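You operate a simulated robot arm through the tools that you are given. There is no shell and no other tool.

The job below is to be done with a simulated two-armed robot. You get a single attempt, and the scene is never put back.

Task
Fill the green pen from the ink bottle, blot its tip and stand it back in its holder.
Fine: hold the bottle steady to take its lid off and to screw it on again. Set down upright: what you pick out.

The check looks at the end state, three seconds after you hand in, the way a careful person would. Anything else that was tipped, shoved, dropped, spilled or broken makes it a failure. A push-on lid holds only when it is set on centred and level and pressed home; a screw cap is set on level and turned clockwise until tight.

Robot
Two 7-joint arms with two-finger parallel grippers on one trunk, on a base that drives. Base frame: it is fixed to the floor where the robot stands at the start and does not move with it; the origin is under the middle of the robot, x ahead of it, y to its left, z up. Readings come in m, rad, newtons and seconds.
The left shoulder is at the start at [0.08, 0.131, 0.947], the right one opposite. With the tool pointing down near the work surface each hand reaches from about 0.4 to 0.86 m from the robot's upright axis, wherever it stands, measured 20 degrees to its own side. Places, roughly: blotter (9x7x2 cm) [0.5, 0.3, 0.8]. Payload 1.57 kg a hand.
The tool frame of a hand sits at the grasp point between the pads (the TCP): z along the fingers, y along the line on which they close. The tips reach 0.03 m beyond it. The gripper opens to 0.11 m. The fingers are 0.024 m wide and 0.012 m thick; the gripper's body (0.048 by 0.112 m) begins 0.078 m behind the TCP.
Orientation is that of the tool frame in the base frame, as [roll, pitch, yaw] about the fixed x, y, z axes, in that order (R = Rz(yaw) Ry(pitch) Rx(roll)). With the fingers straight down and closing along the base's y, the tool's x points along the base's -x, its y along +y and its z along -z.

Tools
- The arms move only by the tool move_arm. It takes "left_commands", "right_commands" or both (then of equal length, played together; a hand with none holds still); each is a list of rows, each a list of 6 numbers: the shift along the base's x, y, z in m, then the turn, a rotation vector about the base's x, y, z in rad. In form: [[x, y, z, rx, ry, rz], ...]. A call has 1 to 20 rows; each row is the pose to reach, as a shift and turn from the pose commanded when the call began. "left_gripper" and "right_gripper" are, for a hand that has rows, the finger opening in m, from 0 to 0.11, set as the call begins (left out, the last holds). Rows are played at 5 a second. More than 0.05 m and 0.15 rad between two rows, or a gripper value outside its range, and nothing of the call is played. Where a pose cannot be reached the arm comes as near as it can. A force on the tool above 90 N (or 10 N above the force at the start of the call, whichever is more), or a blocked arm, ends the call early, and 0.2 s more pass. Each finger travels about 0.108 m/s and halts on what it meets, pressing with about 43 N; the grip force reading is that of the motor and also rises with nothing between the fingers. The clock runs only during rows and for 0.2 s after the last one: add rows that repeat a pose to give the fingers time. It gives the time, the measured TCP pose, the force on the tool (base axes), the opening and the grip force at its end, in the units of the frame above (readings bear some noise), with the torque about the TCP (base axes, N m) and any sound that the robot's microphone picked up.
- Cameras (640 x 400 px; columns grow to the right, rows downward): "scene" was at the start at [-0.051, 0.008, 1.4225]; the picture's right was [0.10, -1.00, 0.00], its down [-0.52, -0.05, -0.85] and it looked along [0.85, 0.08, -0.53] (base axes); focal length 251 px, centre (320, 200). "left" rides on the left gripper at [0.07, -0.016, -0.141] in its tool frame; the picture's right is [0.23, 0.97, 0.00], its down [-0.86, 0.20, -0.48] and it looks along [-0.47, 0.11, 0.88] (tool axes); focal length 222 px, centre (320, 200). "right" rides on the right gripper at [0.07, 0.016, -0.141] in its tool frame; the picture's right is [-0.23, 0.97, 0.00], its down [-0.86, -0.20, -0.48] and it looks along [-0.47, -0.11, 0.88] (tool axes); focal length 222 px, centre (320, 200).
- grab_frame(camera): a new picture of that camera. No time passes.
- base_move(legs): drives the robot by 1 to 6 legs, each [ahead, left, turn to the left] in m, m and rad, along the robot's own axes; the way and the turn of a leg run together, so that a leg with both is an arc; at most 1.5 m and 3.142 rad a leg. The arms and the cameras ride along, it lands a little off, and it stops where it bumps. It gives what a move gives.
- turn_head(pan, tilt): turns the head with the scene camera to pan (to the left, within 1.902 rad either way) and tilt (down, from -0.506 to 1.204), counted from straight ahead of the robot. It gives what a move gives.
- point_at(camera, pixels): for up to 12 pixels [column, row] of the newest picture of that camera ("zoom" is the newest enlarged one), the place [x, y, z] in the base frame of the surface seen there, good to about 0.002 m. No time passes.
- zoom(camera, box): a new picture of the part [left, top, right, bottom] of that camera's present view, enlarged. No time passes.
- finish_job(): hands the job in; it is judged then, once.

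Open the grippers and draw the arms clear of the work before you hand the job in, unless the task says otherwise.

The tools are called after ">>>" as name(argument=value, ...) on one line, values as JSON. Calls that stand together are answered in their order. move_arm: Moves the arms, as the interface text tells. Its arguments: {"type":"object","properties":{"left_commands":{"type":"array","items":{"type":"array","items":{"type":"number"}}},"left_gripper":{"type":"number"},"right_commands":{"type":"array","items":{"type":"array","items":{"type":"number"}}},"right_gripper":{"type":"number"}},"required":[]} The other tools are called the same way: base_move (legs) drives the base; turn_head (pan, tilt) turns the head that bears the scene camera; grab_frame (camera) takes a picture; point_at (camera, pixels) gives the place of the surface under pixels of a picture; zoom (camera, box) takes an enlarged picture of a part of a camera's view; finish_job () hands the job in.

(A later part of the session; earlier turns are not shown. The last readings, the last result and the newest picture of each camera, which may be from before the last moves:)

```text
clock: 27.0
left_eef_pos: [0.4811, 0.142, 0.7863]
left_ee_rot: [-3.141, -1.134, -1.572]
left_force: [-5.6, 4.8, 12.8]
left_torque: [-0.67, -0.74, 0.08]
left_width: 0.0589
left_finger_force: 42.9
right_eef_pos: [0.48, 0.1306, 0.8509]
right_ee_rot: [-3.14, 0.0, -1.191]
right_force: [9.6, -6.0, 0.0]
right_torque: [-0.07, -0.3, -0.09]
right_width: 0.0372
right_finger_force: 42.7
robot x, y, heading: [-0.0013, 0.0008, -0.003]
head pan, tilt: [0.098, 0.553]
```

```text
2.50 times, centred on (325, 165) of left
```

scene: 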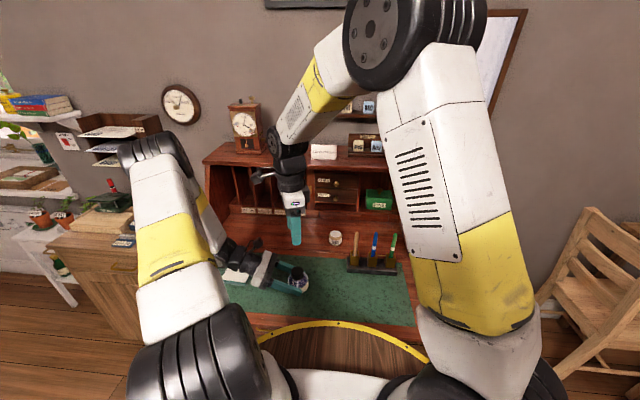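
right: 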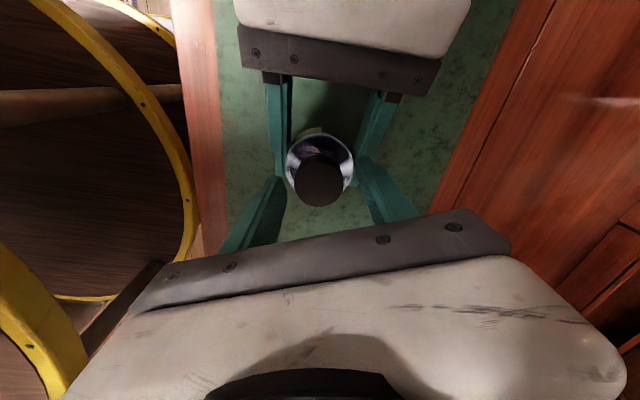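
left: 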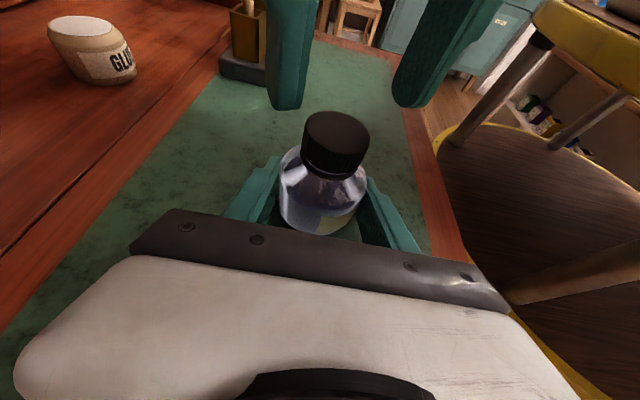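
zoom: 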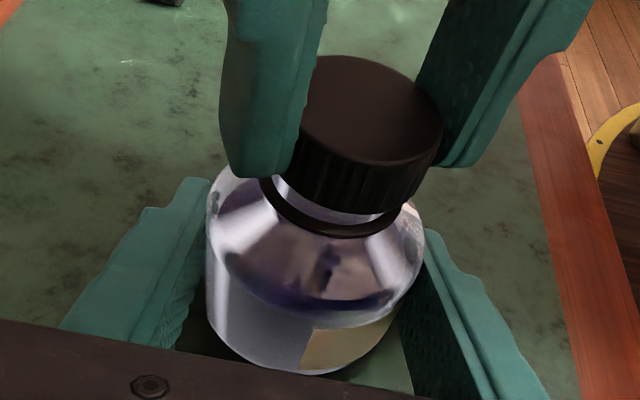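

The cap now looks a bit displaced sideways, maybe free of the thread. I relax the side force and try a gentle 2 mm lift.

>>> move_arm(right_commands=[[0.0005, -0.0004, 0.0, 0, 0, 0], [0.001, -0.0007, 0.0, 0, 0, 0], [0.001, -0.0007, 0.001, 0, 0, 0], [0.001, -0.0007, 0.002, 0, 0, 0], [0.001, -0.0007, 0.002, 0, 0, 0]], right_gripper=0.03)

>>> zoom(camera="left", box=[250, 85, 400, 245])

```text
clock: 28.2
left_eef_pos: [0.4802, 0.1423, 0.787]
left_ee_rot: [3.141, -1.134, -1.572]
left_force: [-3.3, 1.9, 10.1]
left_torque: [-0.29, -0.09, -0.06]
left_width: 0.059
left_finger_force: 42.3
right_eef_pos: [0.4818, 0.1313, 0.8533]
right_ee_rot: [3.141, -0.001, -1.192]
right_force: [0.7, 1.0, -0.4]
right_torque: [-0.01, 0.02, 0.03]
right_width: 0.0372
right_finger_force: 42.3
robot x, y, heading: [-0.0001, -0.0013, 0.002]
head pan, tilt: [0.098, 0.553]
```

```text
2.50 times, centred on (325, 165) of left
```

zoom: 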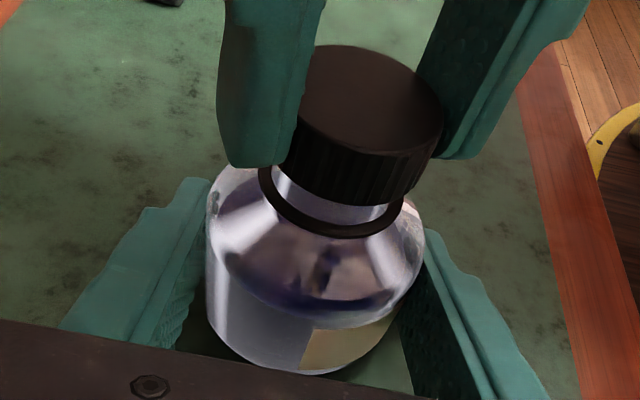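

The cap lifts freely (force ≈0). I raise it straight up, then carry it to the right over free desk at about (0.481, 0.015), turning the wrist back as it goes.

>>> move_arm(right_commands=[[0, 0, 0.01, 0, 0, 0], [0, 0, 0.03, 0, 0, 0], [0, 0, 0.06, 0, 0, 0], [0, -0.02, 0.06, 0, 0, -0.14], [0, -0.04, 0.06, 0, 0, -0.28], [0, -0.06, 0.06, 0, 0, -0.42], [0, -0.08, 0.06, 0, 0, -0.56], [0, -0.1, 0.06, 0, 0, -0.7], [0, -0.115, 0.06, 0, 0, -0.84], [0, -0.115, 0.06, 0, 0, -0.98], [0, -0.115, 0.06, 0, 0, -1.12], [0, -0.115, 0.06, 0, 0, -1.26], [0, -0.115, 0.06, 0, 0, -1.4], [0, -0.115, 0.06, 0, 0, -1.54], [0, -0.115, 0.06, 0, 0, -1.68], [0, -0.115, 0.06, 0, 0, -1.82], [0, -0.115, 0.06, 0, 0, -1.95], [0, -0.115, 0.06, 0, 0, -1.95]], right_gripper=0.03)

>>> grab_frame(camera="scene")

>>> grab_frame(camera="right")

>>> grab_frame(camera="left")

```text
clock: 32.0
left_eef_pos: [0.481, 0.142, 0.7871]
left_ee_rot: [3.141, -1.134, -1.571]
left_force: [-2.5, -0.2, 5.7]
left_torque: [-0.25, -0.05, -0.1]
left_width: 0.059
left_finger_force: 43.1
right_eef_pos: [0.482, 0.0146, 0.9128]
right_ee_rot: [3.141, 0.002, 3.139]
right_force: [-0.3, 0.6, -1.0]
right_torque: [0.0, 0.02, 0.01]
right_width: 0.0374
right_finger_force: 42.9
robot x, y, heading: [0.0019, 0.001, 0.002]
head pan, tilt: [0.098, 0.553]
```

```text
taken
```

scene: 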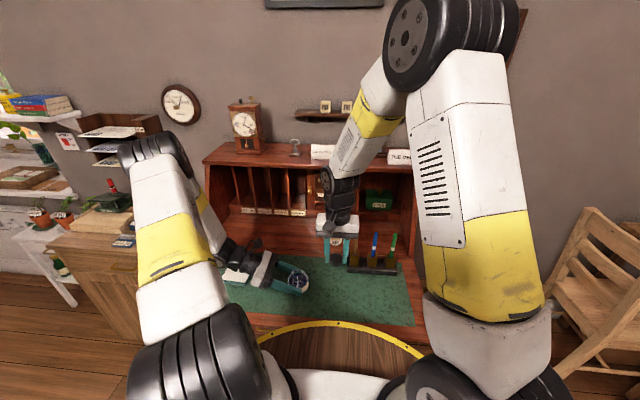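

```text
taken
```

right: 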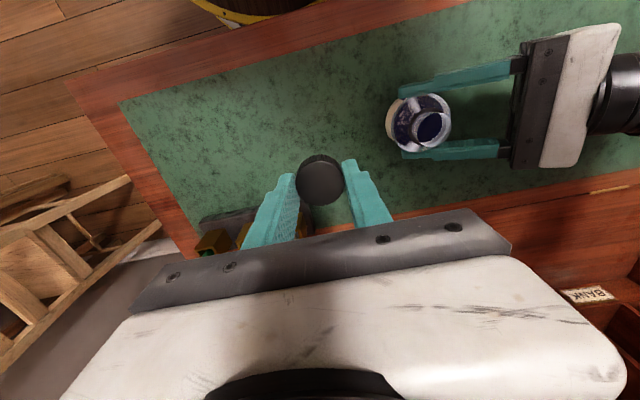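

```text
taken
```

left: 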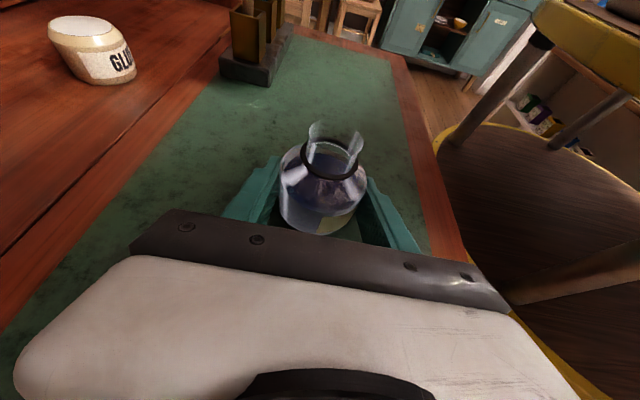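

The bottle stands open in the left hand and the cap is in the right hand. I zoom on the neck and on the cap from the cameras.

>>> zoom(camera="left", box=[260, 105, 400, 245])

>>> zoom(camera="right", box=[370, 80, 470, 170])

>>> zoom(camera="scene", box=[280, 205, 400, 305])

```text
2.86 times, centred on (330, 175) of left
```

zoom: 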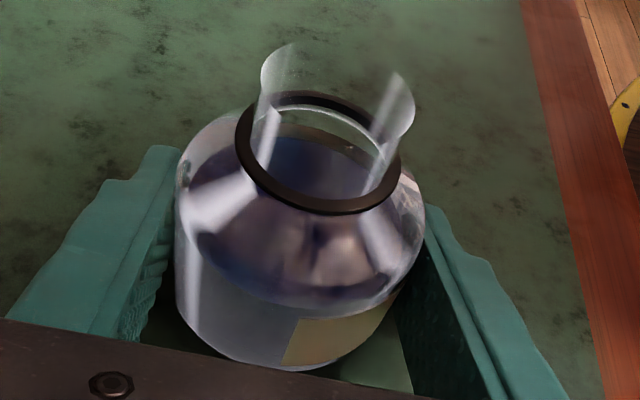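

```text
4.44 times, centred on (420, 125) of right
```

zoom: 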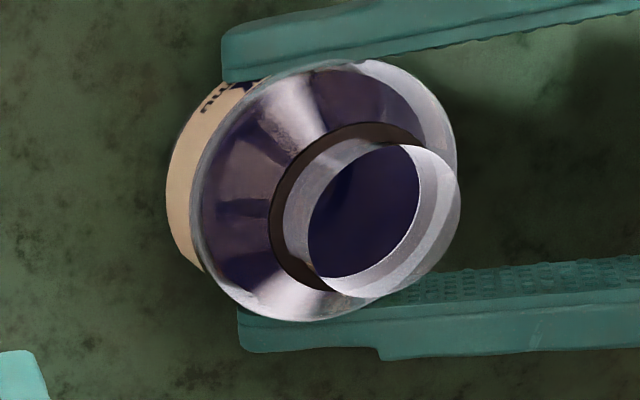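

```text
4.00 times, centred on (340, 255) of scene
```

zoom: 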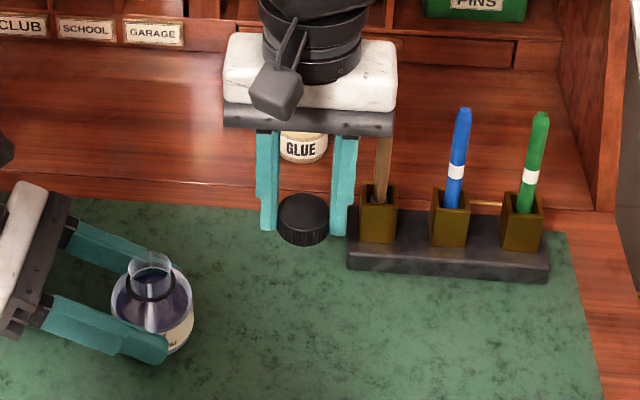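

The neck is an open glass tube of about 3 cm above a dark ring. I measure the neck rim and the cap's lower edge relative to the hand before setting it down.

>>> point_at(camera="zoom", pixels=[[303, 207], [303, 228], [303, 240], [150, 262], [150, 256], [133, 268], [170, 266], [152, 275], [152, 296], [290, 300]])

>>> point_at(camera="right", pixels=[[320, 182], [420, 120], [320, 158], [320, 204], [420, 142], [434, 118], [440, 135], [448, 119], [443, 145], [427, 112]])

```text
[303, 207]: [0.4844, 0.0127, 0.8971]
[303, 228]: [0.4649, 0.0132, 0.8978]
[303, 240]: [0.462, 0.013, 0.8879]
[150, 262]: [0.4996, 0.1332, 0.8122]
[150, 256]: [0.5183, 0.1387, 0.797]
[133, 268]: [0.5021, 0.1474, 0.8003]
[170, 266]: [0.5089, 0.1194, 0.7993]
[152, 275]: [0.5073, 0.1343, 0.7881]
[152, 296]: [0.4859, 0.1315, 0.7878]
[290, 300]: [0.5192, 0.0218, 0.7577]
```

```text
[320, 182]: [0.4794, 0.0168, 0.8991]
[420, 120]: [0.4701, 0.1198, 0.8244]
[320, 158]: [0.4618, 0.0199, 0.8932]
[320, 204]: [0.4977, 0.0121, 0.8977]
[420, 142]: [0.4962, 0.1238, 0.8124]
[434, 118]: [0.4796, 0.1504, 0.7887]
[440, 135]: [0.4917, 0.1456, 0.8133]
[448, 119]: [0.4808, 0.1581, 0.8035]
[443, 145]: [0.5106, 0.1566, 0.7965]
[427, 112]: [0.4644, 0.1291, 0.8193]
```

Cap top sits 15 mm below the TCP, so its rim meets the desk at TCP z≈0.7925. I lower it most of the way to TCP≈0.795.

>>> move_arm(right_commands=[[0, 0, -0.03, 0, 0, 0], [0, 0, -0.06, 0, 0, 0], [0, 0, -0.09, 0, 0, 0], [0, 0, -0.108, 0, 0, 0], [0, 0, -0.115, 0, 0, 0], [0, 0, -0.118, 0, 0, 0], [0, 0, -0.118, 0, 0, 0]], right_gripper=0.03)

>>> zoom(camera="scene", box=[290, 225, 370, 290])

>>> zoom(camera="left", box=[220, 40, 440, 200])

```text
clock: 33.6
left_eef_pos: [0.4818, 0.1413, 0.7873]
left_ee_rot: [3.141, -1.134, -1.571]
left_force: [-2.2, -0.1, 5.3]
left_torque: [-0.25, -0.09, -0.07]
left_width: 0.0587
left_finger_force: 42.8
right_eef_pos: [0.4814, 0.0139, 0.7955]
right_ee_rot: [-3.141, 0.0, 3.142]
right_force: [-0.5, -0.2, 0.3]
right_torque: [0.02, 0.03, 0.0]
right_width: 0.0375
right_finger_force: 42.9
robot x, y, heading: [0.0005, -0.0026, -0.005]
head pan, tilt: [0.098, 0.553]
```

```text
6.15 times, centred on (330, 258) of scene
```

zoom: 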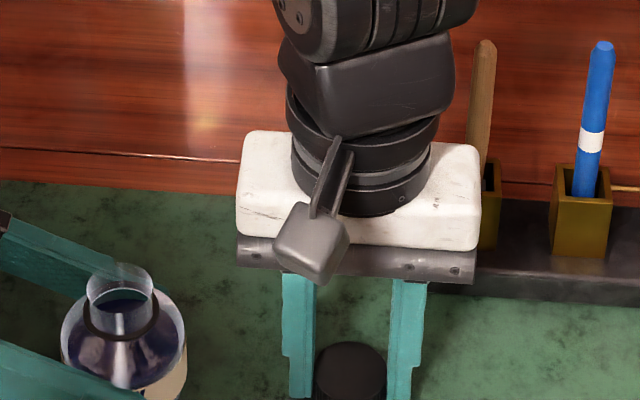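

```text
2.50 times, centred on (330, 120) of left
```

zoom: 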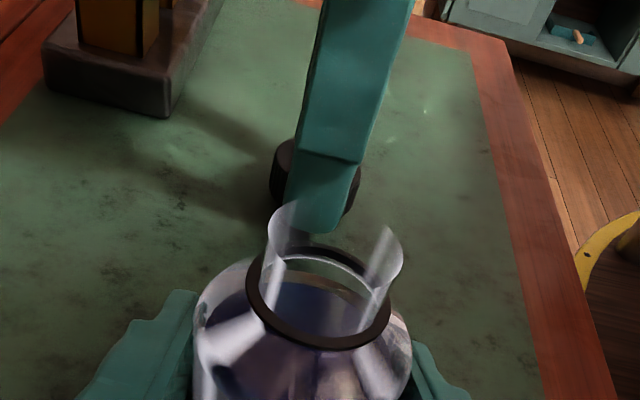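

About 3 mm remain to touch-down. I lower in 1 mm steps until a contact force shows.

>>> move_arm(right_commands=[[0, 0, -0.001, 0, 0, 0], [0, 0, -0.002, 0, 0, 0], [0, 0, -0.002, 0, 0, 0]], right_gripper=0.03)

```text
clock: 34.4
left_eef_pos: [0.4818, 0.1421, 0.7862]
left_ee_rot: [-3.141, -1.135, -1.57]
left_force: [-0.9, -0.4, 5.4]
left_torque: [-0.23, -0.05, -0.05]
left_width: 0.0594
left_finger_force: 43.2
right_eef_pos: [0.4821, 0.0142, 0.7936]
right_ee_rot: [-3.14, -0.001, -3.141]
right_force: [-0.3, 1.2, -0.4]
right_torque: [0.02, -0.02, -0.02]
right_width: 0.0376
right_finger_force: 43.3
robot x, y, heading: [0.0029, -0.001, -0.001]
head pan, tilt: [0.098, 0.553]
```

No contact yet; I go down another 1.5 mm and check the force.

>>> move_arm(right_commands=[[0, 0, -0.0008, 0, 0, 0], [0, 0, -0.0016, 0, 0, 0], [0, 0, -0.0016, 0, 0, 0]], right_gripper=0.03)

```text
clock: 35.2
left_eef_pos: [0.4816, 0.1415, 0.7872]
left_ee_rot: [3.14, -1.135, -1.572]
left_force: [-1.2, -0.9, 5.3]
left_torque: [-0.22, -0.05, -0.07]
left_width: 0.059
left_finger_force: 42.8
right_eef_pos: [0.4817, 0.0158, 0.791]
right_ee_rot: [-3.141, 0.0, 3.14]
right_force: [0.8, -0.1, 0.0]
right_torque: [-0.05, -0.01, 0.01]
right_width: 0.0374
right_finger_force: 43.3
robot x, y, heading: [0.0015, 0.0001, -0.002]
head pan, tilt: [0.098, 0.553]
```

Still no contact. I look with the right camera and measure the cap's top and the desk beside it.

>>> grab_frame(camera="right")

>>> zoom(camera="left", box=[280, 60, 400, 140])

>>> point_at(camera="right", pixels=[[320, 182], [320, 150], [320, 140], [320, 164]])

```text
taken
```

right: 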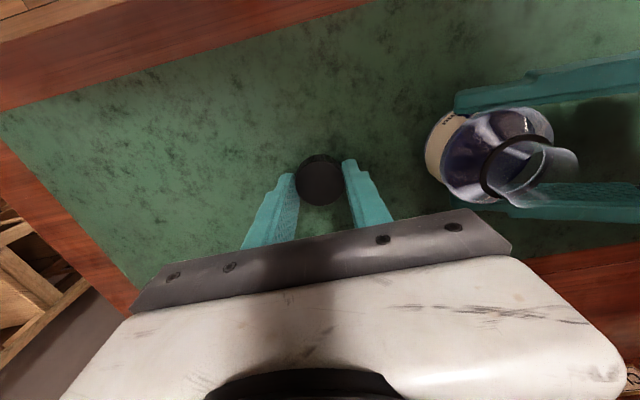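

```text
5.00 times, centred on (340, 100) of left
```

zoom: 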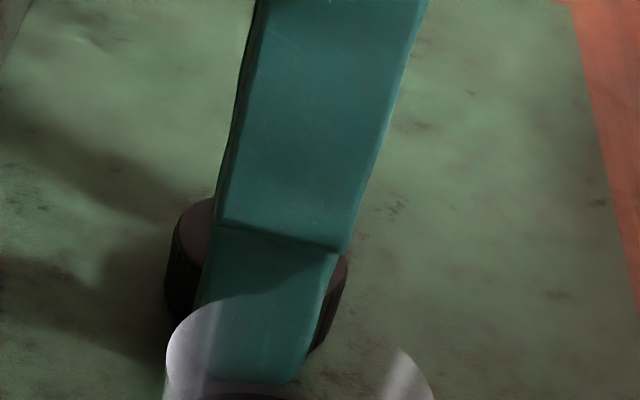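

```text
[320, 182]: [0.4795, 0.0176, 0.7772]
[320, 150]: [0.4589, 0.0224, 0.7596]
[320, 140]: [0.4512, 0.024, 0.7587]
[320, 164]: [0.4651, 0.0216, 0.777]
```

Cap top reads 0.777 and the desk 0.7585; the rim should be within a millimetre. I go down 1 mm more.

>>> move_arm(right_commands=[[0, 0, -0.0005, 0, 0, 0], [0, 0, -0.001, 0, 0, 0], [0, 0, -0.001, 0, 0, 0]], right_gripper=0.03)

```text
clock: 36.0
left_eef_pos: [0.4813, 0.1408, 0.7864]
left_ee_rot: [-3.141, -1.135, -1.57]
left_force: [-0.8, 0.6, 4.6]
left_torque: [-0.27, -0.07, -0.04]
left_width: 0.0592
left_finger_force: 43.3
right_eef_pos: [0.4828, 0.0157, 0.7899]
right_ee_rot: [-3.14, 0.001, -3.141]
right_force: [0.2, -0.2, -0.2]
right_torque: [-0.03, 0.0, -0.02]
right_width: 0.0373
right_finger_force: 43.3
robot x, y, heading: [0.0005, 0.0004, 0.003]
head pan, tilt: [0.098, 0.553]
```

Still free; one more 1 mm step (finger tips then ≈0.759).

>>> move_arm(right_commands=[[0, 0, -0.0005, 0, 0, 0], [0, 0, -0.001, 0, 0, 0], [0, 0, -0.001, 0, 0, 0]], right_gripper=0.03)

>>> point_at(camera="right", pixels=[[320, 182], [310, 185], [330, 180]])

```text
clock: 36.8
left_eef_pos: [0.4814, 0.1413, 0.7861]
left_ee_rot: [3.141, -1.134, -1.569]
left_force: [1.0, -1.8, 2.6]
left_torque: [-0.19, -0.06, -0.01]
left_width: 0.0591
left_finger_force: 43.0
right_eef_pos: [0.4814, 0.0153, 0.7904]
right_ee_rot: [3.142, 0.0, -3.14]
right_force: [-0.8, -1.8, 13.9]
right_torque: [-0.02, -0.01, -0.02]
right_width: 0.0374
right_finger_force: 43.4
robot x, y, heading: [-0.002, -0.0031, 0.001]
head pan, tilt: [0.098, 0.553]
```

```text
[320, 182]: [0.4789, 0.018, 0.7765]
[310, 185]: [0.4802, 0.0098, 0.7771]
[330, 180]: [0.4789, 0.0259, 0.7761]
```

Contact: 14 N up, the cap rests on the desk. I ease 0.7 mm, then open and rise straight up.

>>> move_arm(right_commands=[[0, 0, 0.0007, 0, 0, 0], [0, 0, 0.0007, 0, 0, 0]], right_gripper=0.03)

>>> move_arm(right_commands=[[0, 0, 0, 0, 0, 0], [0, 0, 0, 0, 0, 0], [0, 0, 0, 0, 0, 0], [0, 0, 0.03, 0, 0, 0], [0, 0, 0.07, 0, 0, 0], [0, 0, 0.11, 0, 0, 0], [0, 0, 0.15, 0, 0, 0], [0, 0, 0.19, 0, 0, 0], [0, 0, 0.21, 0, 0, 0]], right_gripper=0.06)

>>> grab_frame(camera="scene")

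>>> grab_frame(camera="right")

```text
clock: 37.4
left_eef_pos: [0.4818, 0.1421, 0.786]
left_ee_rot: [3.141, -1.134, -1.571]
left_force: [0.0, 0.1, 3.8]
left_torque: [-0.21, -0.04, -0.04]
left_width: 0.0587
left_finger_force: 43.4
right_eef_pos: [0.4809, 0.0154, 0.7893]
right_ee_rot: [-3.141, 0.0, -3.141]
right_force: [3.2, -1.2, 4.3]
right_torque: [-0.04, -0.15, -0.02]
right_width: 0.0374
right_finger_force: 43.0
robot x, y, heading: [0.0016, 0.0007, 0.0]
head pan, tilt: [0.098, 0.553]
```

```text
clock: 39.4
left_eef_pos: [0.4811, 0.1412, 0.787]
left_ee_rot: [3.14, -1.134, -1.57]
left_force: [-1.5, -0.7, 3.2]
left_torque: [-0.26, 0.01, -0.06]
left_width: 0.059
left_finger_force: 43.0
right_eef_pos: [0.4819, 0.0134, 1.0013]
right_ee_rot: [3.14, 0.0, -3.141]
right_force: [0.6, 0.2, -0.5]
right_torque: [-0.01, 0.0, 0.0]
right_width: 0.0601
right_finger_force: 0.1
robot x, y, heading: [-0.0018, -0.0022, 0.0]
head pan, tilt: [0.098, 0.553]
```

```text
taken
```

scene: 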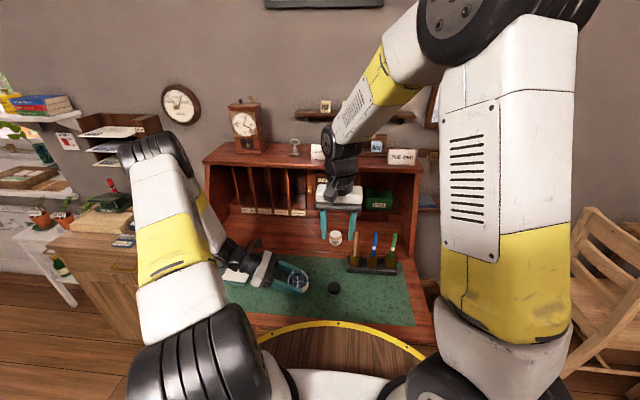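

```text
taken
```

right: 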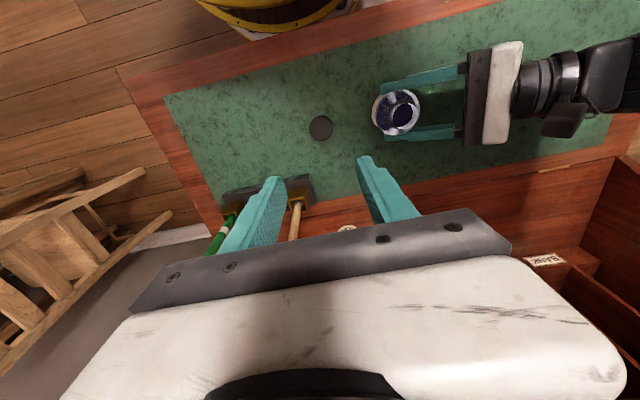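

The cap stands at (321,128) of the right view, clear on the mat. Now I move the right hand at z≈1.0 over the green pen, which measures at about (0.583, −0.168), to inspect it closely.

>>> move_arm(right_commands=[[0.02, -0.036, 0, 0, 0, 0], [0.04, -0.072, 0, 0, 0, 0], [0.06, -0.108, 0, 0, 0, 0], [0.08, -0.144, 0, 0, 0, 0], [0.102, -0.182, 0, 0, 0, 0], [0.102, -0.182, 0, 0, 0, 0]], right_gripper=0.05)

>>> grab_frame(camera="right")

>>> zoom(camera="scene", box=[330, 215, 420, 280])

```text
clock: 40.8
left_eef_pos: [0.4813, 0.1421, 0.787]
left_ee_rot: [3.141, -1.136, -1.571]
left_force: [-0.6, 1.3, 4.1]
left_torque: [-0.2, 0.01, -0.03]
left_width: 0.0586
left_finger_force: 42.6
right_eef_pos: [0.5836, -0.165, 0.9995]
right_ee_rot: [3.141, -0.001, 3.142]
right_force: [0.0, 0.3, 0.0]
right_torque: [-0.01, 0.0, 0.01]
right_width: 0.05
right_finger_force: 0.1
robot x, y, heading: [0.0009, -0.0006, 0.003]
head pan, tilt: [0.098, 0.553]
```

```text
taken
```

right: 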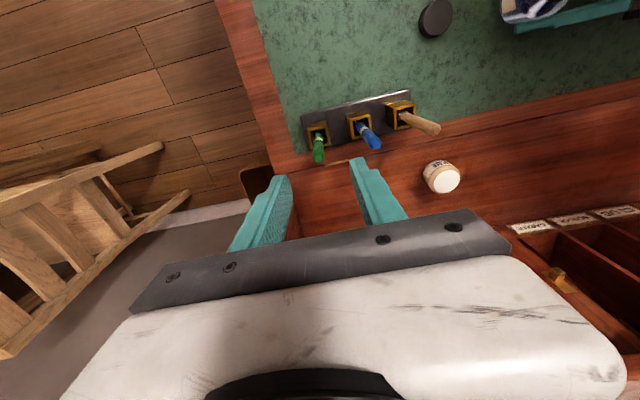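

```text
6.15 times, centred on (375, 248) of scene
```

zoom: 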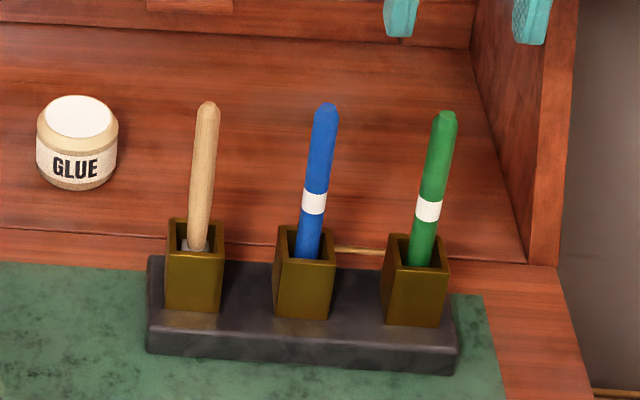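

>>> zoom(camera="right", box=[280, 80, 400, 180])

```text
4.00 times, centred on (340, 130) of right
```

zoom: 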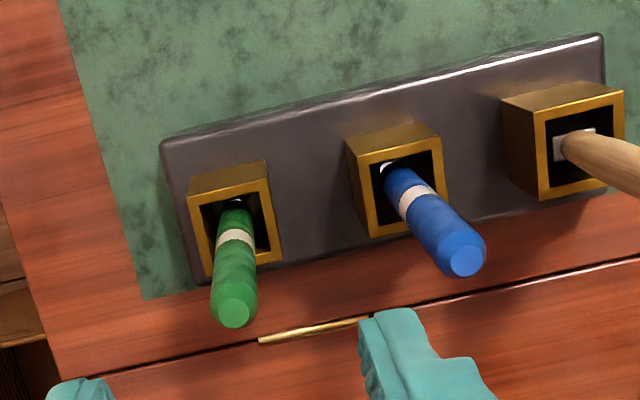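

The sockets are hollow and the pens stand loosely in them. I measure the green pen's top, its middle and its base, and the rim corners of its socket.

>>> point_at(camera="zoom", pixels=[[235, 312], [235, 275], [236, 237], [237, 215], [237, 204], [193, 200], [262, 183], [279, 258], [207, 273], [466, 262], [408, 195], [387, 170]])

>>> zoom(camera="right", box=[300, 110, 350, 165])

```text
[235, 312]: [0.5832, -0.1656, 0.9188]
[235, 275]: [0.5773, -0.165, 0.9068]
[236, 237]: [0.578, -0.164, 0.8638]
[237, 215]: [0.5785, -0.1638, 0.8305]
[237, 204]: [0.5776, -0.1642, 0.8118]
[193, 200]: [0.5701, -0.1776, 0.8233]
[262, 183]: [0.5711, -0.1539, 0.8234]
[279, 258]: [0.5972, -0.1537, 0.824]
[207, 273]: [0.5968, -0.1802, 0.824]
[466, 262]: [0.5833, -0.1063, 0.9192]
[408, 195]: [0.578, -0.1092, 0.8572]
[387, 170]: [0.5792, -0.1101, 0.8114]
```

```text
7.27 times, centred on (325, 138) of right
```

zoom: 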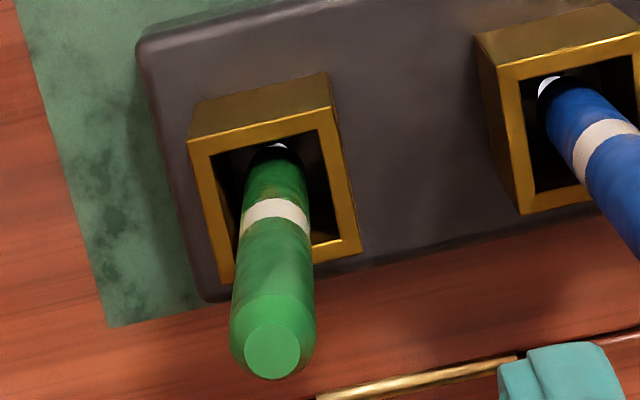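

The green pen is upright at about (0.5835, −0.166) with a dark collar and a bright nib low in the socket. I lower the open fingers around its upper part to TCP z≈0.893.

>>> move_arm(right_commands=[[0.0003, 0.001, -0.03, 0, 0, 0], [0.0003, 0.001, -0.06, 0, 0, 0], [0.0003, 0.001, -0.09, 0, 0, 0], [0.0003, 0.001, -0.107, 0, 0, 0], [0.0003, 0.001, -0.107, 0, 0, 0]], right_gripper=0.05)

>>> grab_frame(camera="right")

>>> zoom(camera="scene", box=[330, 205, 420, 280])

```text
clock: 42.0
left_eef_pos: [0.4819, 0.1421, 0.7869]
left_ee_rot: [3.141, -1.134, -1.572]
left_force: [0.1, 0.7, 2.9]
left_torque: [-0.18, 0.01, -0.03]
left_width: 0.0587
left_finger_force: 43.2
right_eef_pos: [0.5821, -0.1669, 0.8908]
right_ee_rot: [3.141, 0.0, 3.141]
right_force: [0.1, 0.3, 0.1]
right_torque: [0.01, 0.01, 0.02]
right_width: 0.0501
right_finger_force: 0.0
robot x, y, heading: [-0.0008, 0.0004, 0.005]
head pan, tilt: [0.098, 0.553]
```

```text
taken
```

right: 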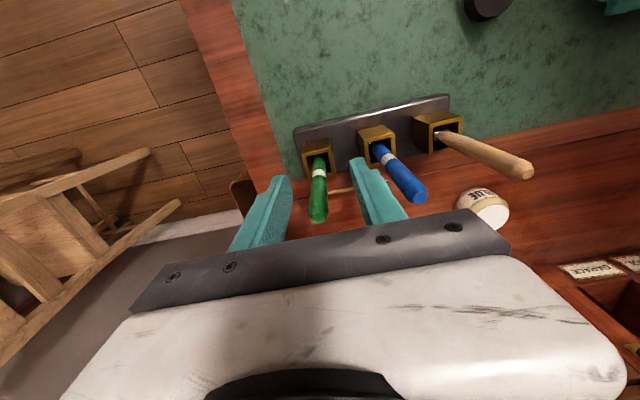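

```text
5.33 times, centred on (375, 242) of scene
```

zoom: 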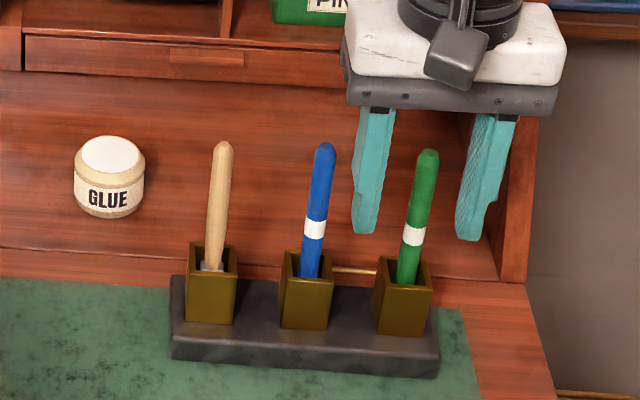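

The fingers straddle the green pen symmetrically (columns 365 and 470 around the pen at 417 in the zoom), clear of the blue one. I close on it.

>>> move_arm(right_commands=[[0, 0, 0, 0, 0, 0], [0, 0, 0, 0, 0, 0], [0, 0, 0, 0, 0, 0], [0, 0, 0, 0, 0, 0]], right_gripper=0.0)

>>> zoom(camera="scene", box=[330, 205, 420, 280])

>>> zoom(camera="right", box=[270, 110, 390, 230])

```text
clock: 43.0
left_eef_pos: [0.4805, 0.1421, 0.7866]
left_ee_rot: [3.141, -1.134, -1.569]
left_force: [0.1, -0.5, 2.4]
left_torque: [-0.13, -0.01, 0.01]
left_width: 0.0587
left_finger_force: 42.7
right_eef_pos: [0.5823, -0.1646, 0.8902]
right_ee_rot: [-3.141, 0.001, -3.141]
right_force: [-1.0, -0.9, 3.0]
right_torque: [-0.18, 0.02, 0.04]
right_width: 0.0113
right_finger_force: 28.7
robot x, y, heading: [-0.0003, 0.0003, 0.004]
head pan, tilt: [0.098, 0.553]
```

```text
5.33 times, centred on (375, 242) of scene
```

zoom: 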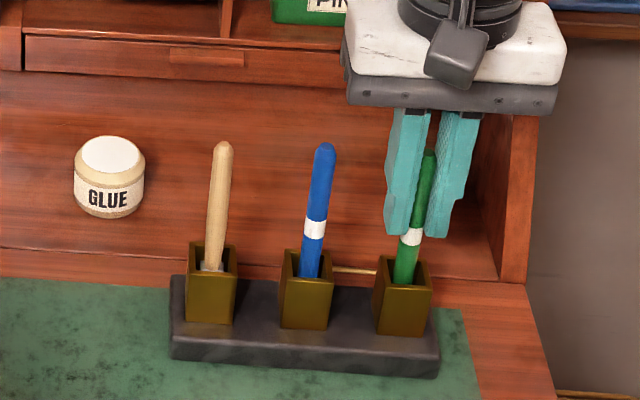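

```text
3.33 times, centred on (330, 170) of right
```

zoom: 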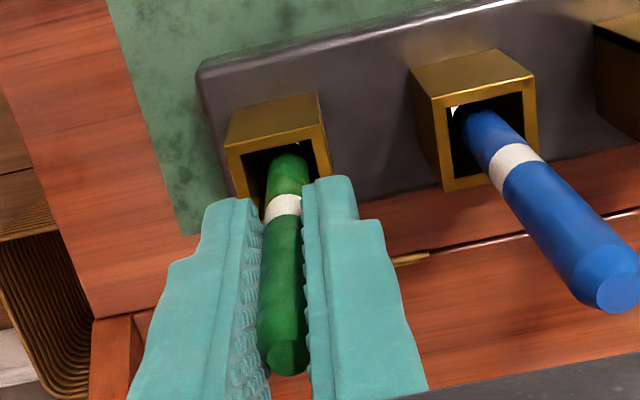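

The pen is gripped at 0.0113 m. I lift it straight up slowly out of the socket.

>>> move_arm(right_commands=[[0, 0, 0, 0, 0, 0], [0, 0, 0.01, 0, 0, 0], [0, 0, 0.025, 0, 0, 0], [0, 0, 0.045, 0, 0, 0], [0, 0, 0.07, 0, 0, 0], [0, 0, 0.1, 0, 0, 0], [0, 0, 0.12, 0, 0, 0], [0, 0, 0.12, 0, 0, 0]], right_gripper=0.0)

>>> grab_frame(camera="scene")

>>> zoom(camera="scene", box=[330, 180, 430, 280])

>>> zoom(camera="right", box=[250, 80, 390, 230])

```text
clock: 44.8
left_eef_pos: [0.4807, 0.1424, 0.7876]
left_ee_rot: [3.14, -1.135, -1.571]
left_force: [-2.1, -0.5, 2.6]
left_torque: [-0.13, 0.01, -0.05]
left_width: 0.059
left_finger_force: 42.8
right_eef_pos: [0.5841, -0.1675, 1.0136]
right_ee_rot: [-3.141, 0.0, 3.141]
right_force: [-0.7, -0.1, -0.5]
right_torque: [0.02, -0.02, 0.01]
right_width: 0.0111
right_finger_force: 28.3
robot x, y, heading: [-0.0036, -0.0007, -0.001]
head pan, tilt: [0.098, 0.553]
```

```text
taken
```

scene: 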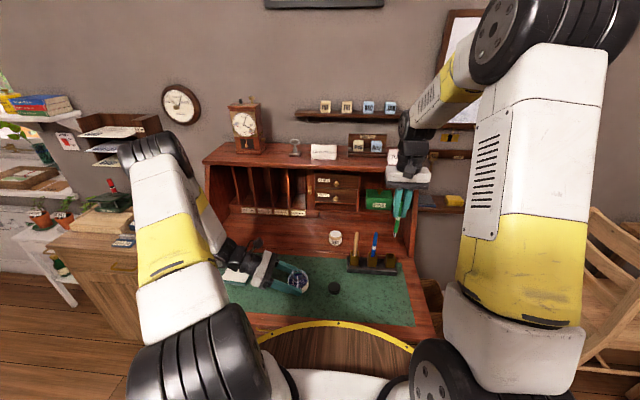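

```text
4.00 times, centred on (380, 230) of scene
```

zoom: 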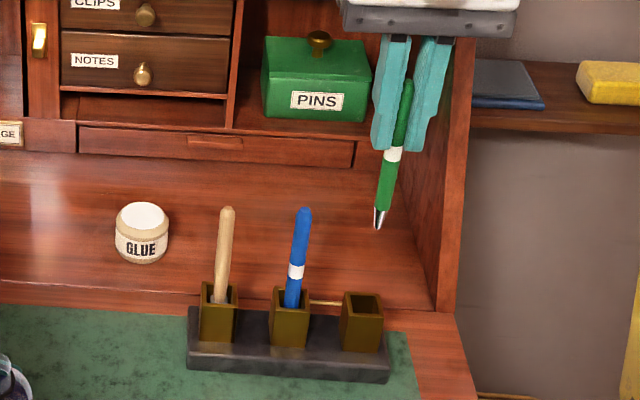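

```text
2.67 times, centred on (320, 155) of right
```

zoom: 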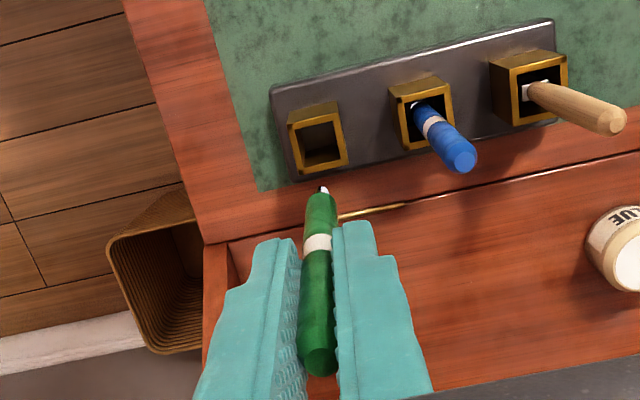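

The pen is out, with a silver nib at (377,228) in the scene zoom. I measure the nib, pen axis and the empty socket to know the nib's offset from the TCP.

>>> zoom(camera="scene", box=[410, 195, 442, 245])

>>> zoom(camera="scene", box=[412, 196, 440, 244])

```text
8.00 times, centred on (426, 220) of scene
```

zoom: 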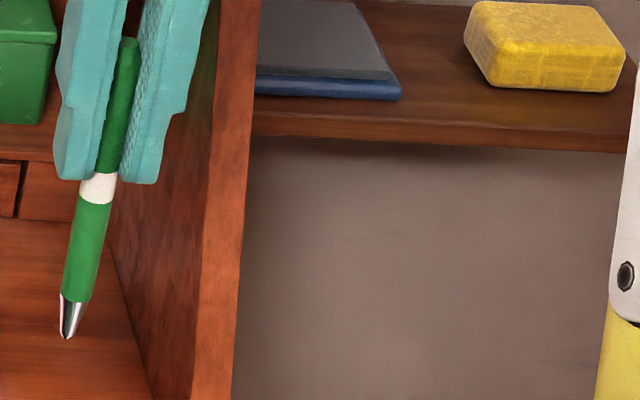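

```text
8.33 times, centred on (426, 220) of scene
```

zoom: 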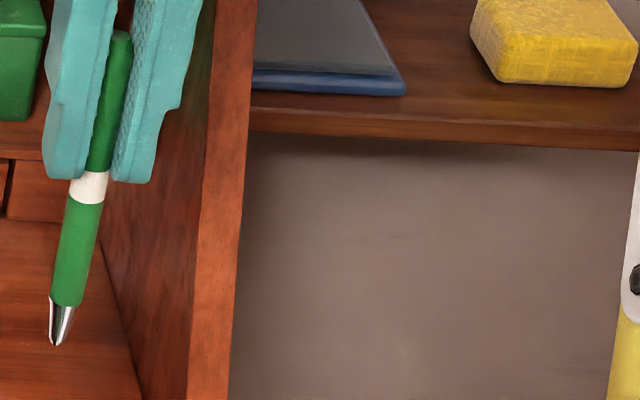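

In the newest zoom the nib tip is at (58,344), green end at (67,300), band at (88,188), top at (121,38). I measure these.

>>> point_at(camera="zoom", pixels=[[121, 36], [118, 60], [88, 188], [75, 255], [68, 295], [61, 315], [58, 335], [57, 342]])

>>> zoom(camera="right", box=[340, 130, 390, 180])

```text
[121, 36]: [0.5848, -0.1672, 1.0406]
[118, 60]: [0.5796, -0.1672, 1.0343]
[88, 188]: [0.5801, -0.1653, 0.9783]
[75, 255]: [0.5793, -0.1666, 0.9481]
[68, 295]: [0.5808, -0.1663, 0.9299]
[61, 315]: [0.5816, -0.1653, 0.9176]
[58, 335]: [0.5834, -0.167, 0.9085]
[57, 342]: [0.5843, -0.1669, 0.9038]
```

```text
8.00 times, centred on (365, 155) of right
```

zoom: 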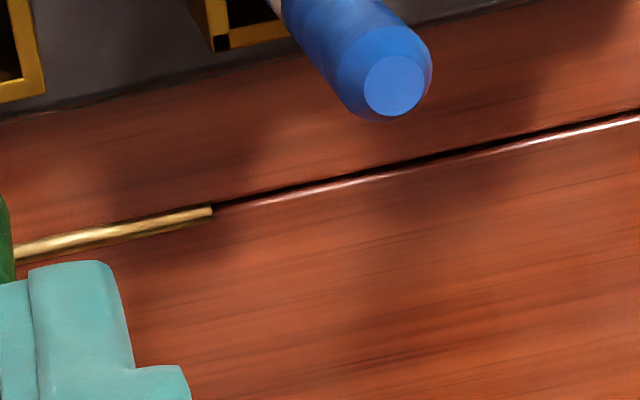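

Pen length ≈0.1375 m, vertical; the nib tip is 0.110 m straight below the TCP. I raise 5 cm to pass over the other pens and carry it above the bottle.

>>> move_arm(right_commands=[[0, 0, 0.03, 0, 0, 0], [0, 0, 0.05, 0, 0, 0], [-0.0128, 0.037, 0.05, 0, 0, 0], [-0.0256, 0.074, 0.05, 0, 0, 0], [-0.0384, 0.111, 0.05, 0, 0, 0], [-0.0512, 0.148, 0.05, 0, 0, 0], [-0.064, 0.185, 0.05, 0, 0, 0], [-0.0768, 0.222, 0.05, 0, 0, 0], [-0.0896, 0.259, 0.05, 0, 0, 0], [-0.1, 0.288, 0.05, 0, 0, 0], [-0.1023, 0.297, 0.05, 0, 0, 0], [-0.1023, 0.297, 0.05, 0, 0, 0]], right_gripper=0.0)

>>> grab_frame(camera="right")

>>> grab_frame(camera="left")

>>> zoom(camera="scene", box=[250, 200, 350, 300])

```text
clock: 47.4
left_eef_pos: [0.481, 0.1411, 0.7867]
left_ee_rot: [-3.14, -1.135, -1.572]
left_force: [0.6, -0.1, 2.8]
left_torque: [-0.1, -0.15, -0.06]
left_width: 0.0585
left_finger_force: 43.1
right_eef_pos: [0.482, 0.134, 1.063]
right_ee_rot: [-3.141, -0.001, 3.142]
right_force: [0.3, 0.7, 0.3]
right_torque: [0.03, -0.01, 0.0]
right_width: 0.0109
right_finger_force: 28.4
robot x, y, heading: [-0.0016, 0.0012, -0.003]
head pan, tilt: [0.098, 0.553]
```

```text
taken
```

right: 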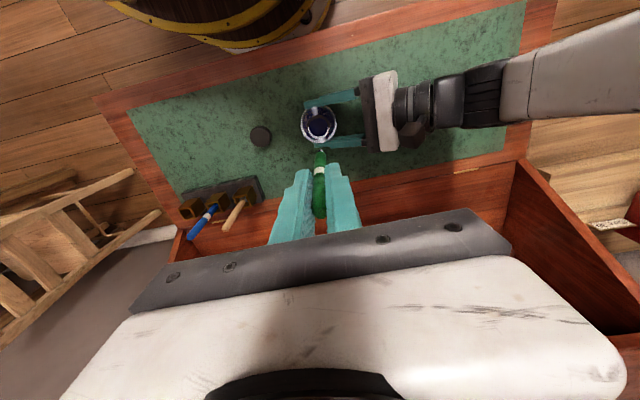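

```text
taken
```

left: 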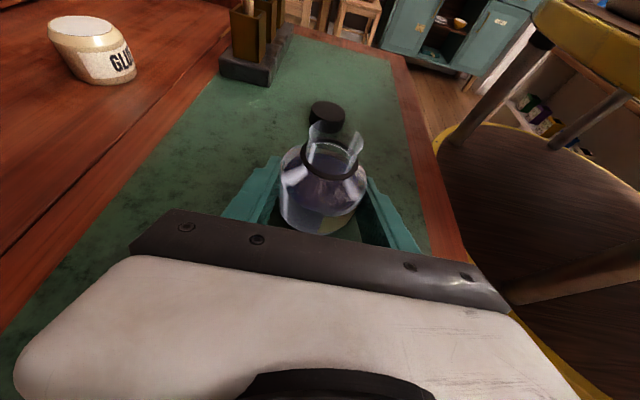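

```text
4.00 times, centred on (300, 250) of scene
```

zoom: 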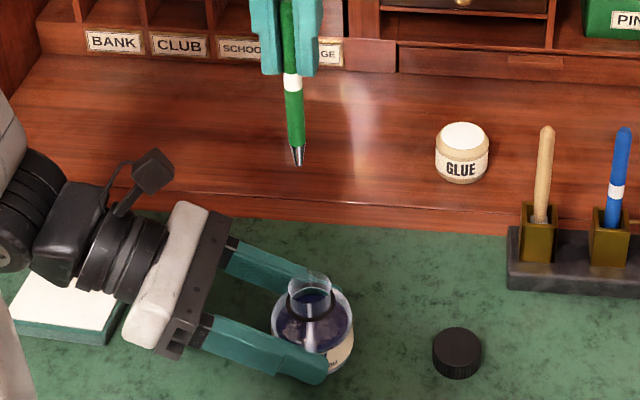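

The pen hangs over the bottle region. I zoom the right camera on the bottle's neck to find its opening centre, and measure the nib in the scene zoom at (297,164).

>>> point_at(camera="zoom", pixels=[[297, 155], [298, 163], [296, 145], [292, 85]])

>>> zoom(camera="right", box=[295, 98, 345, 150])

```text
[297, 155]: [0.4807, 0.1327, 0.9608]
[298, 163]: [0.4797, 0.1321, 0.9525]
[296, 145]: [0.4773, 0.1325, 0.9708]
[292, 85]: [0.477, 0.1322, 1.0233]
```

```text
7.69 times, centred on (320, 124) of right
```

zoom: 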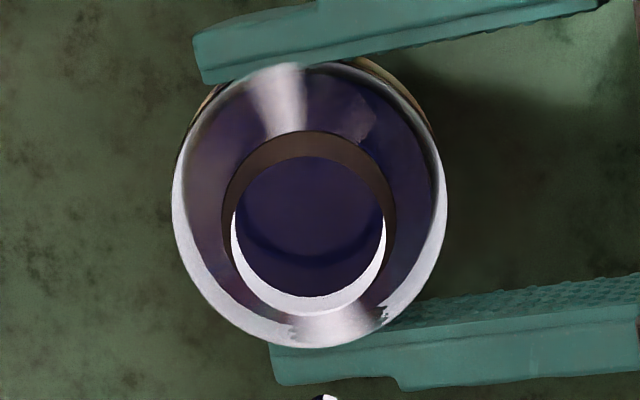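

The nib is at (0.480, 0.132, 0.9515). The dark neck ring spans columns 222–396 here; I measure points around the ring to get the neck's centre.

>>> point_at(camera="zoom", pixels=[[228, 215], [391, 215], [308, 137], [250, 160], [368, 160], [310, 220], [236, 270], [308, 305], [383, 270], [175, 205], [444, 205], [308, 345]])

```text
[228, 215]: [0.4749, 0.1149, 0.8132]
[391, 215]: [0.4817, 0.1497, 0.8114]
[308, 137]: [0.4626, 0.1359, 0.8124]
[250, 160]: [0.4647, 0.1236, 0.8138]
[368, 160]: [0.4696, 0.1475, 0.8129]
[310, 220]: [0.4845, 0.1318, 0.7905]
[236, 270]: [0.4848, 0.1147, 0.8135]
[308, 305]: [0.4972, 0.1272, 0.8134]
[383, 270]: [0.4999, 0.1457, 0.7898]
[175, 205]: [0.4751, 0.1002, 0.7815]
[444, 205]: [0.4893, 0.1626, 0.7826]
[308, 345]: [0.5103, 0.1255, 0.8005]
```

The neck's centre fits (0.480, 0.132), right under the nib. I lower to a nib height of about 0.86, above the rim, and check.

>>> move_arm(right_commands=[[0, 0, -0.03, 0, 0, 0], [0, 0, -0.06, 0, 0, 0], [0, 0, -0.085, 0, 0, 0], [0, 0, -0.095, 0, 0, 0], [0, 0, -0.095, 0, 0, 0]], right_gripper=0.0)

>>> zoom(camera="left", box=[250, 60, 410, 220])

>>> zoom(camera="scene", box=[270, 235, 330, 295])

>>> zoom(camera="right", box=[270, 90, 370, 190])

```text
clock: 48.6
left_eef_pos: [0.4822, 0.1408, 0.7871]
left_ee_rot: [-3.142, -1.135, -1.57]
left_force: [-0.7, -2.6, 3.2]
left_torque: [-0.16, -0.14, -0.07]
left_width: 0.0586
left_finger_force: 42.7
right_eef_pos: [0.4815, 0.1306, 0.9696]
right_ee_rot: [-3.142, 0.0, -3.141]
right_force: [-0.4, 0.1, -1.3]
right_torque: [0.04, -0.01, 0.01]
right_width: 0.0108
right_finger_force: 28.7
robot x, y, heading: [0.0015, -0.0016, 0.004]
head pan, tilt: [0.098, 0.553]
```

```text
2.50 times, centred on (330, 140) of left
```

zoom: 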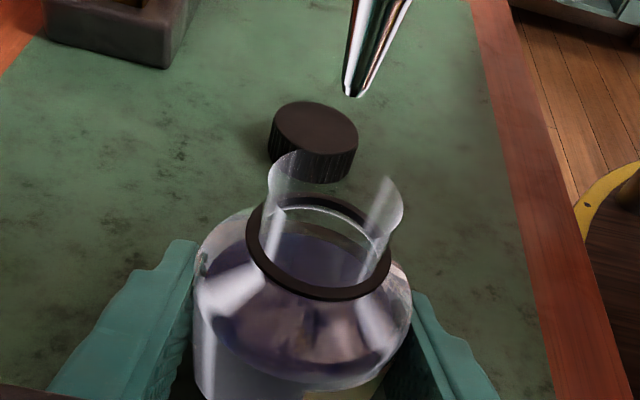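

```text
6.67 times, centred on (300, 265) of scene
```

zoom: 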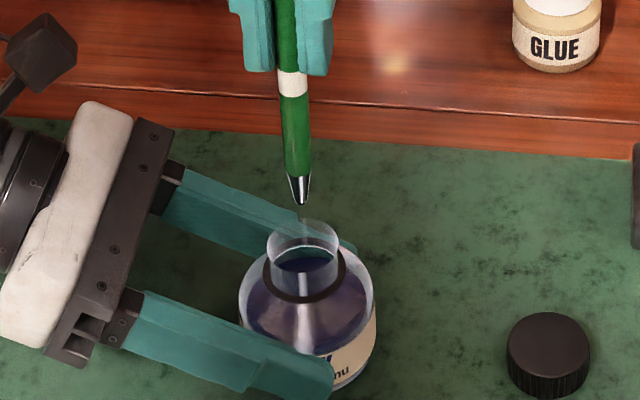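

```text
4.00 times, centred on (320, 140) of right
```

zoom: 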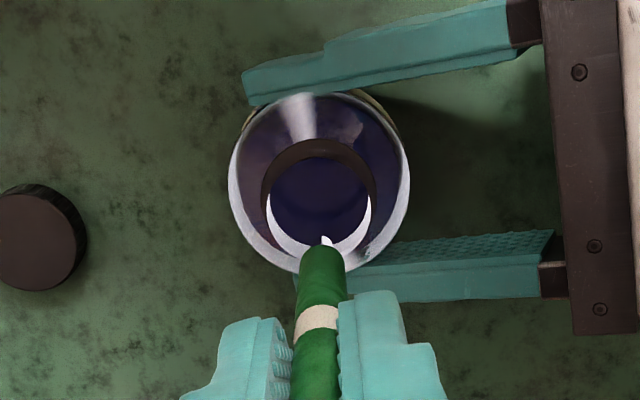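

The nib lines up with the neck's axis in all three views. I lower it slowly into the ink, nib to about z=0.776 (12 mm under the ink surface), and dwell there.

>>> move_arm(right_commands=[[0, 0, -0.012, 0, 0, 0], [0, 0, -0.024, 0, 0, 0], [0, 0, -0.036, 0, 0, 0], [0, 0, -0.048, 0, 0, 0], [0, 0, -0.058, 0, 0, 0], [0, 0, -0.068, 0, 0, 0], [0, 0, -0.075, 0, 0, 0], [0, 0, -0.081, 0, 0, 0], [0, 0, -0.081, 0, 0, 0], [0, 0, -0.081, 0, 0, 0], [0, 0, -0.081, 0, 0, 0]], right_gripper=0.0)

>>> zoom(camera="left", box=[250, 60, 410, 220])

>>> zoom(camera="scene", box=[270, 235, 330, 295])

>>> zoom(camera="right", box=[270, 90, 370, 190])

```text
clock: 51.0
left_eef_pos: [0.482, 0.1413, 0.7871]
left_ee_rot: [3.141, -1.135, -1.571]
left_force: [-1.0, -1.5, 3.4]
left_torque: [-0.16, -0.09, -0.08]
left_width: 0.0585
left_finger_force: 43.1
right_eef_pos: [0.4806, 0.131, 0.8879]
right_ee_rot: [-3.141, -0.001, -3.141]
right_force: [-0.2, 0.3, -0.5]
right_torque: [0.0, 0.0, -0.02]
right_width: 0.0111
right_finger_force: 28.6
robot x, y, heading: [-0.0021, 0.0001, 0.001]
head pan, tilt: [0.098, 0.553]
```

```text
2.50 times, centred on (330, 140) of left
```

zoom: 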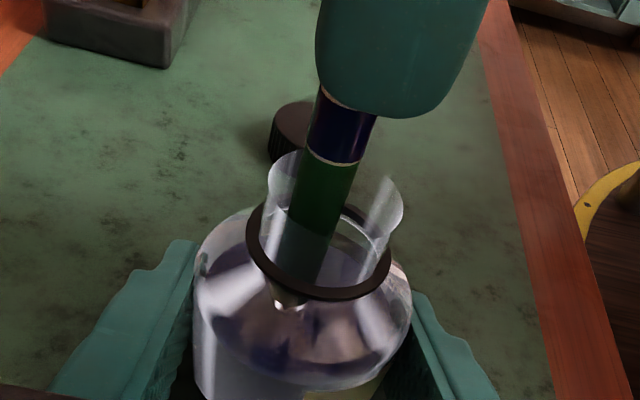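

```text
6.67 times, centred on (300, 265) of scene
```

zoom: 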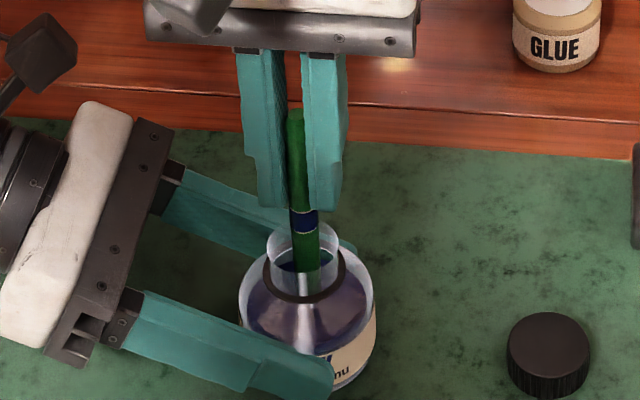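

```text
4.00 times, centred on (320, 140) of right
```

zoom: 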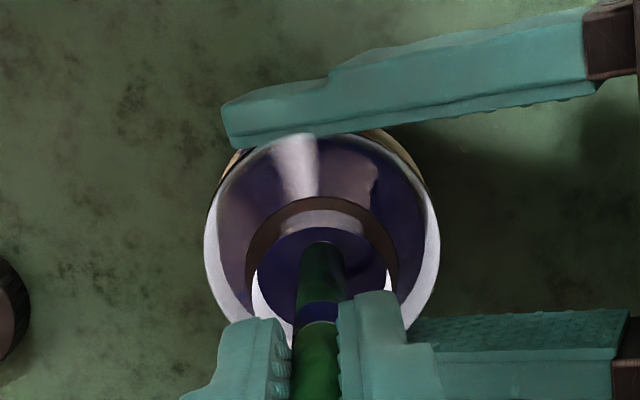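

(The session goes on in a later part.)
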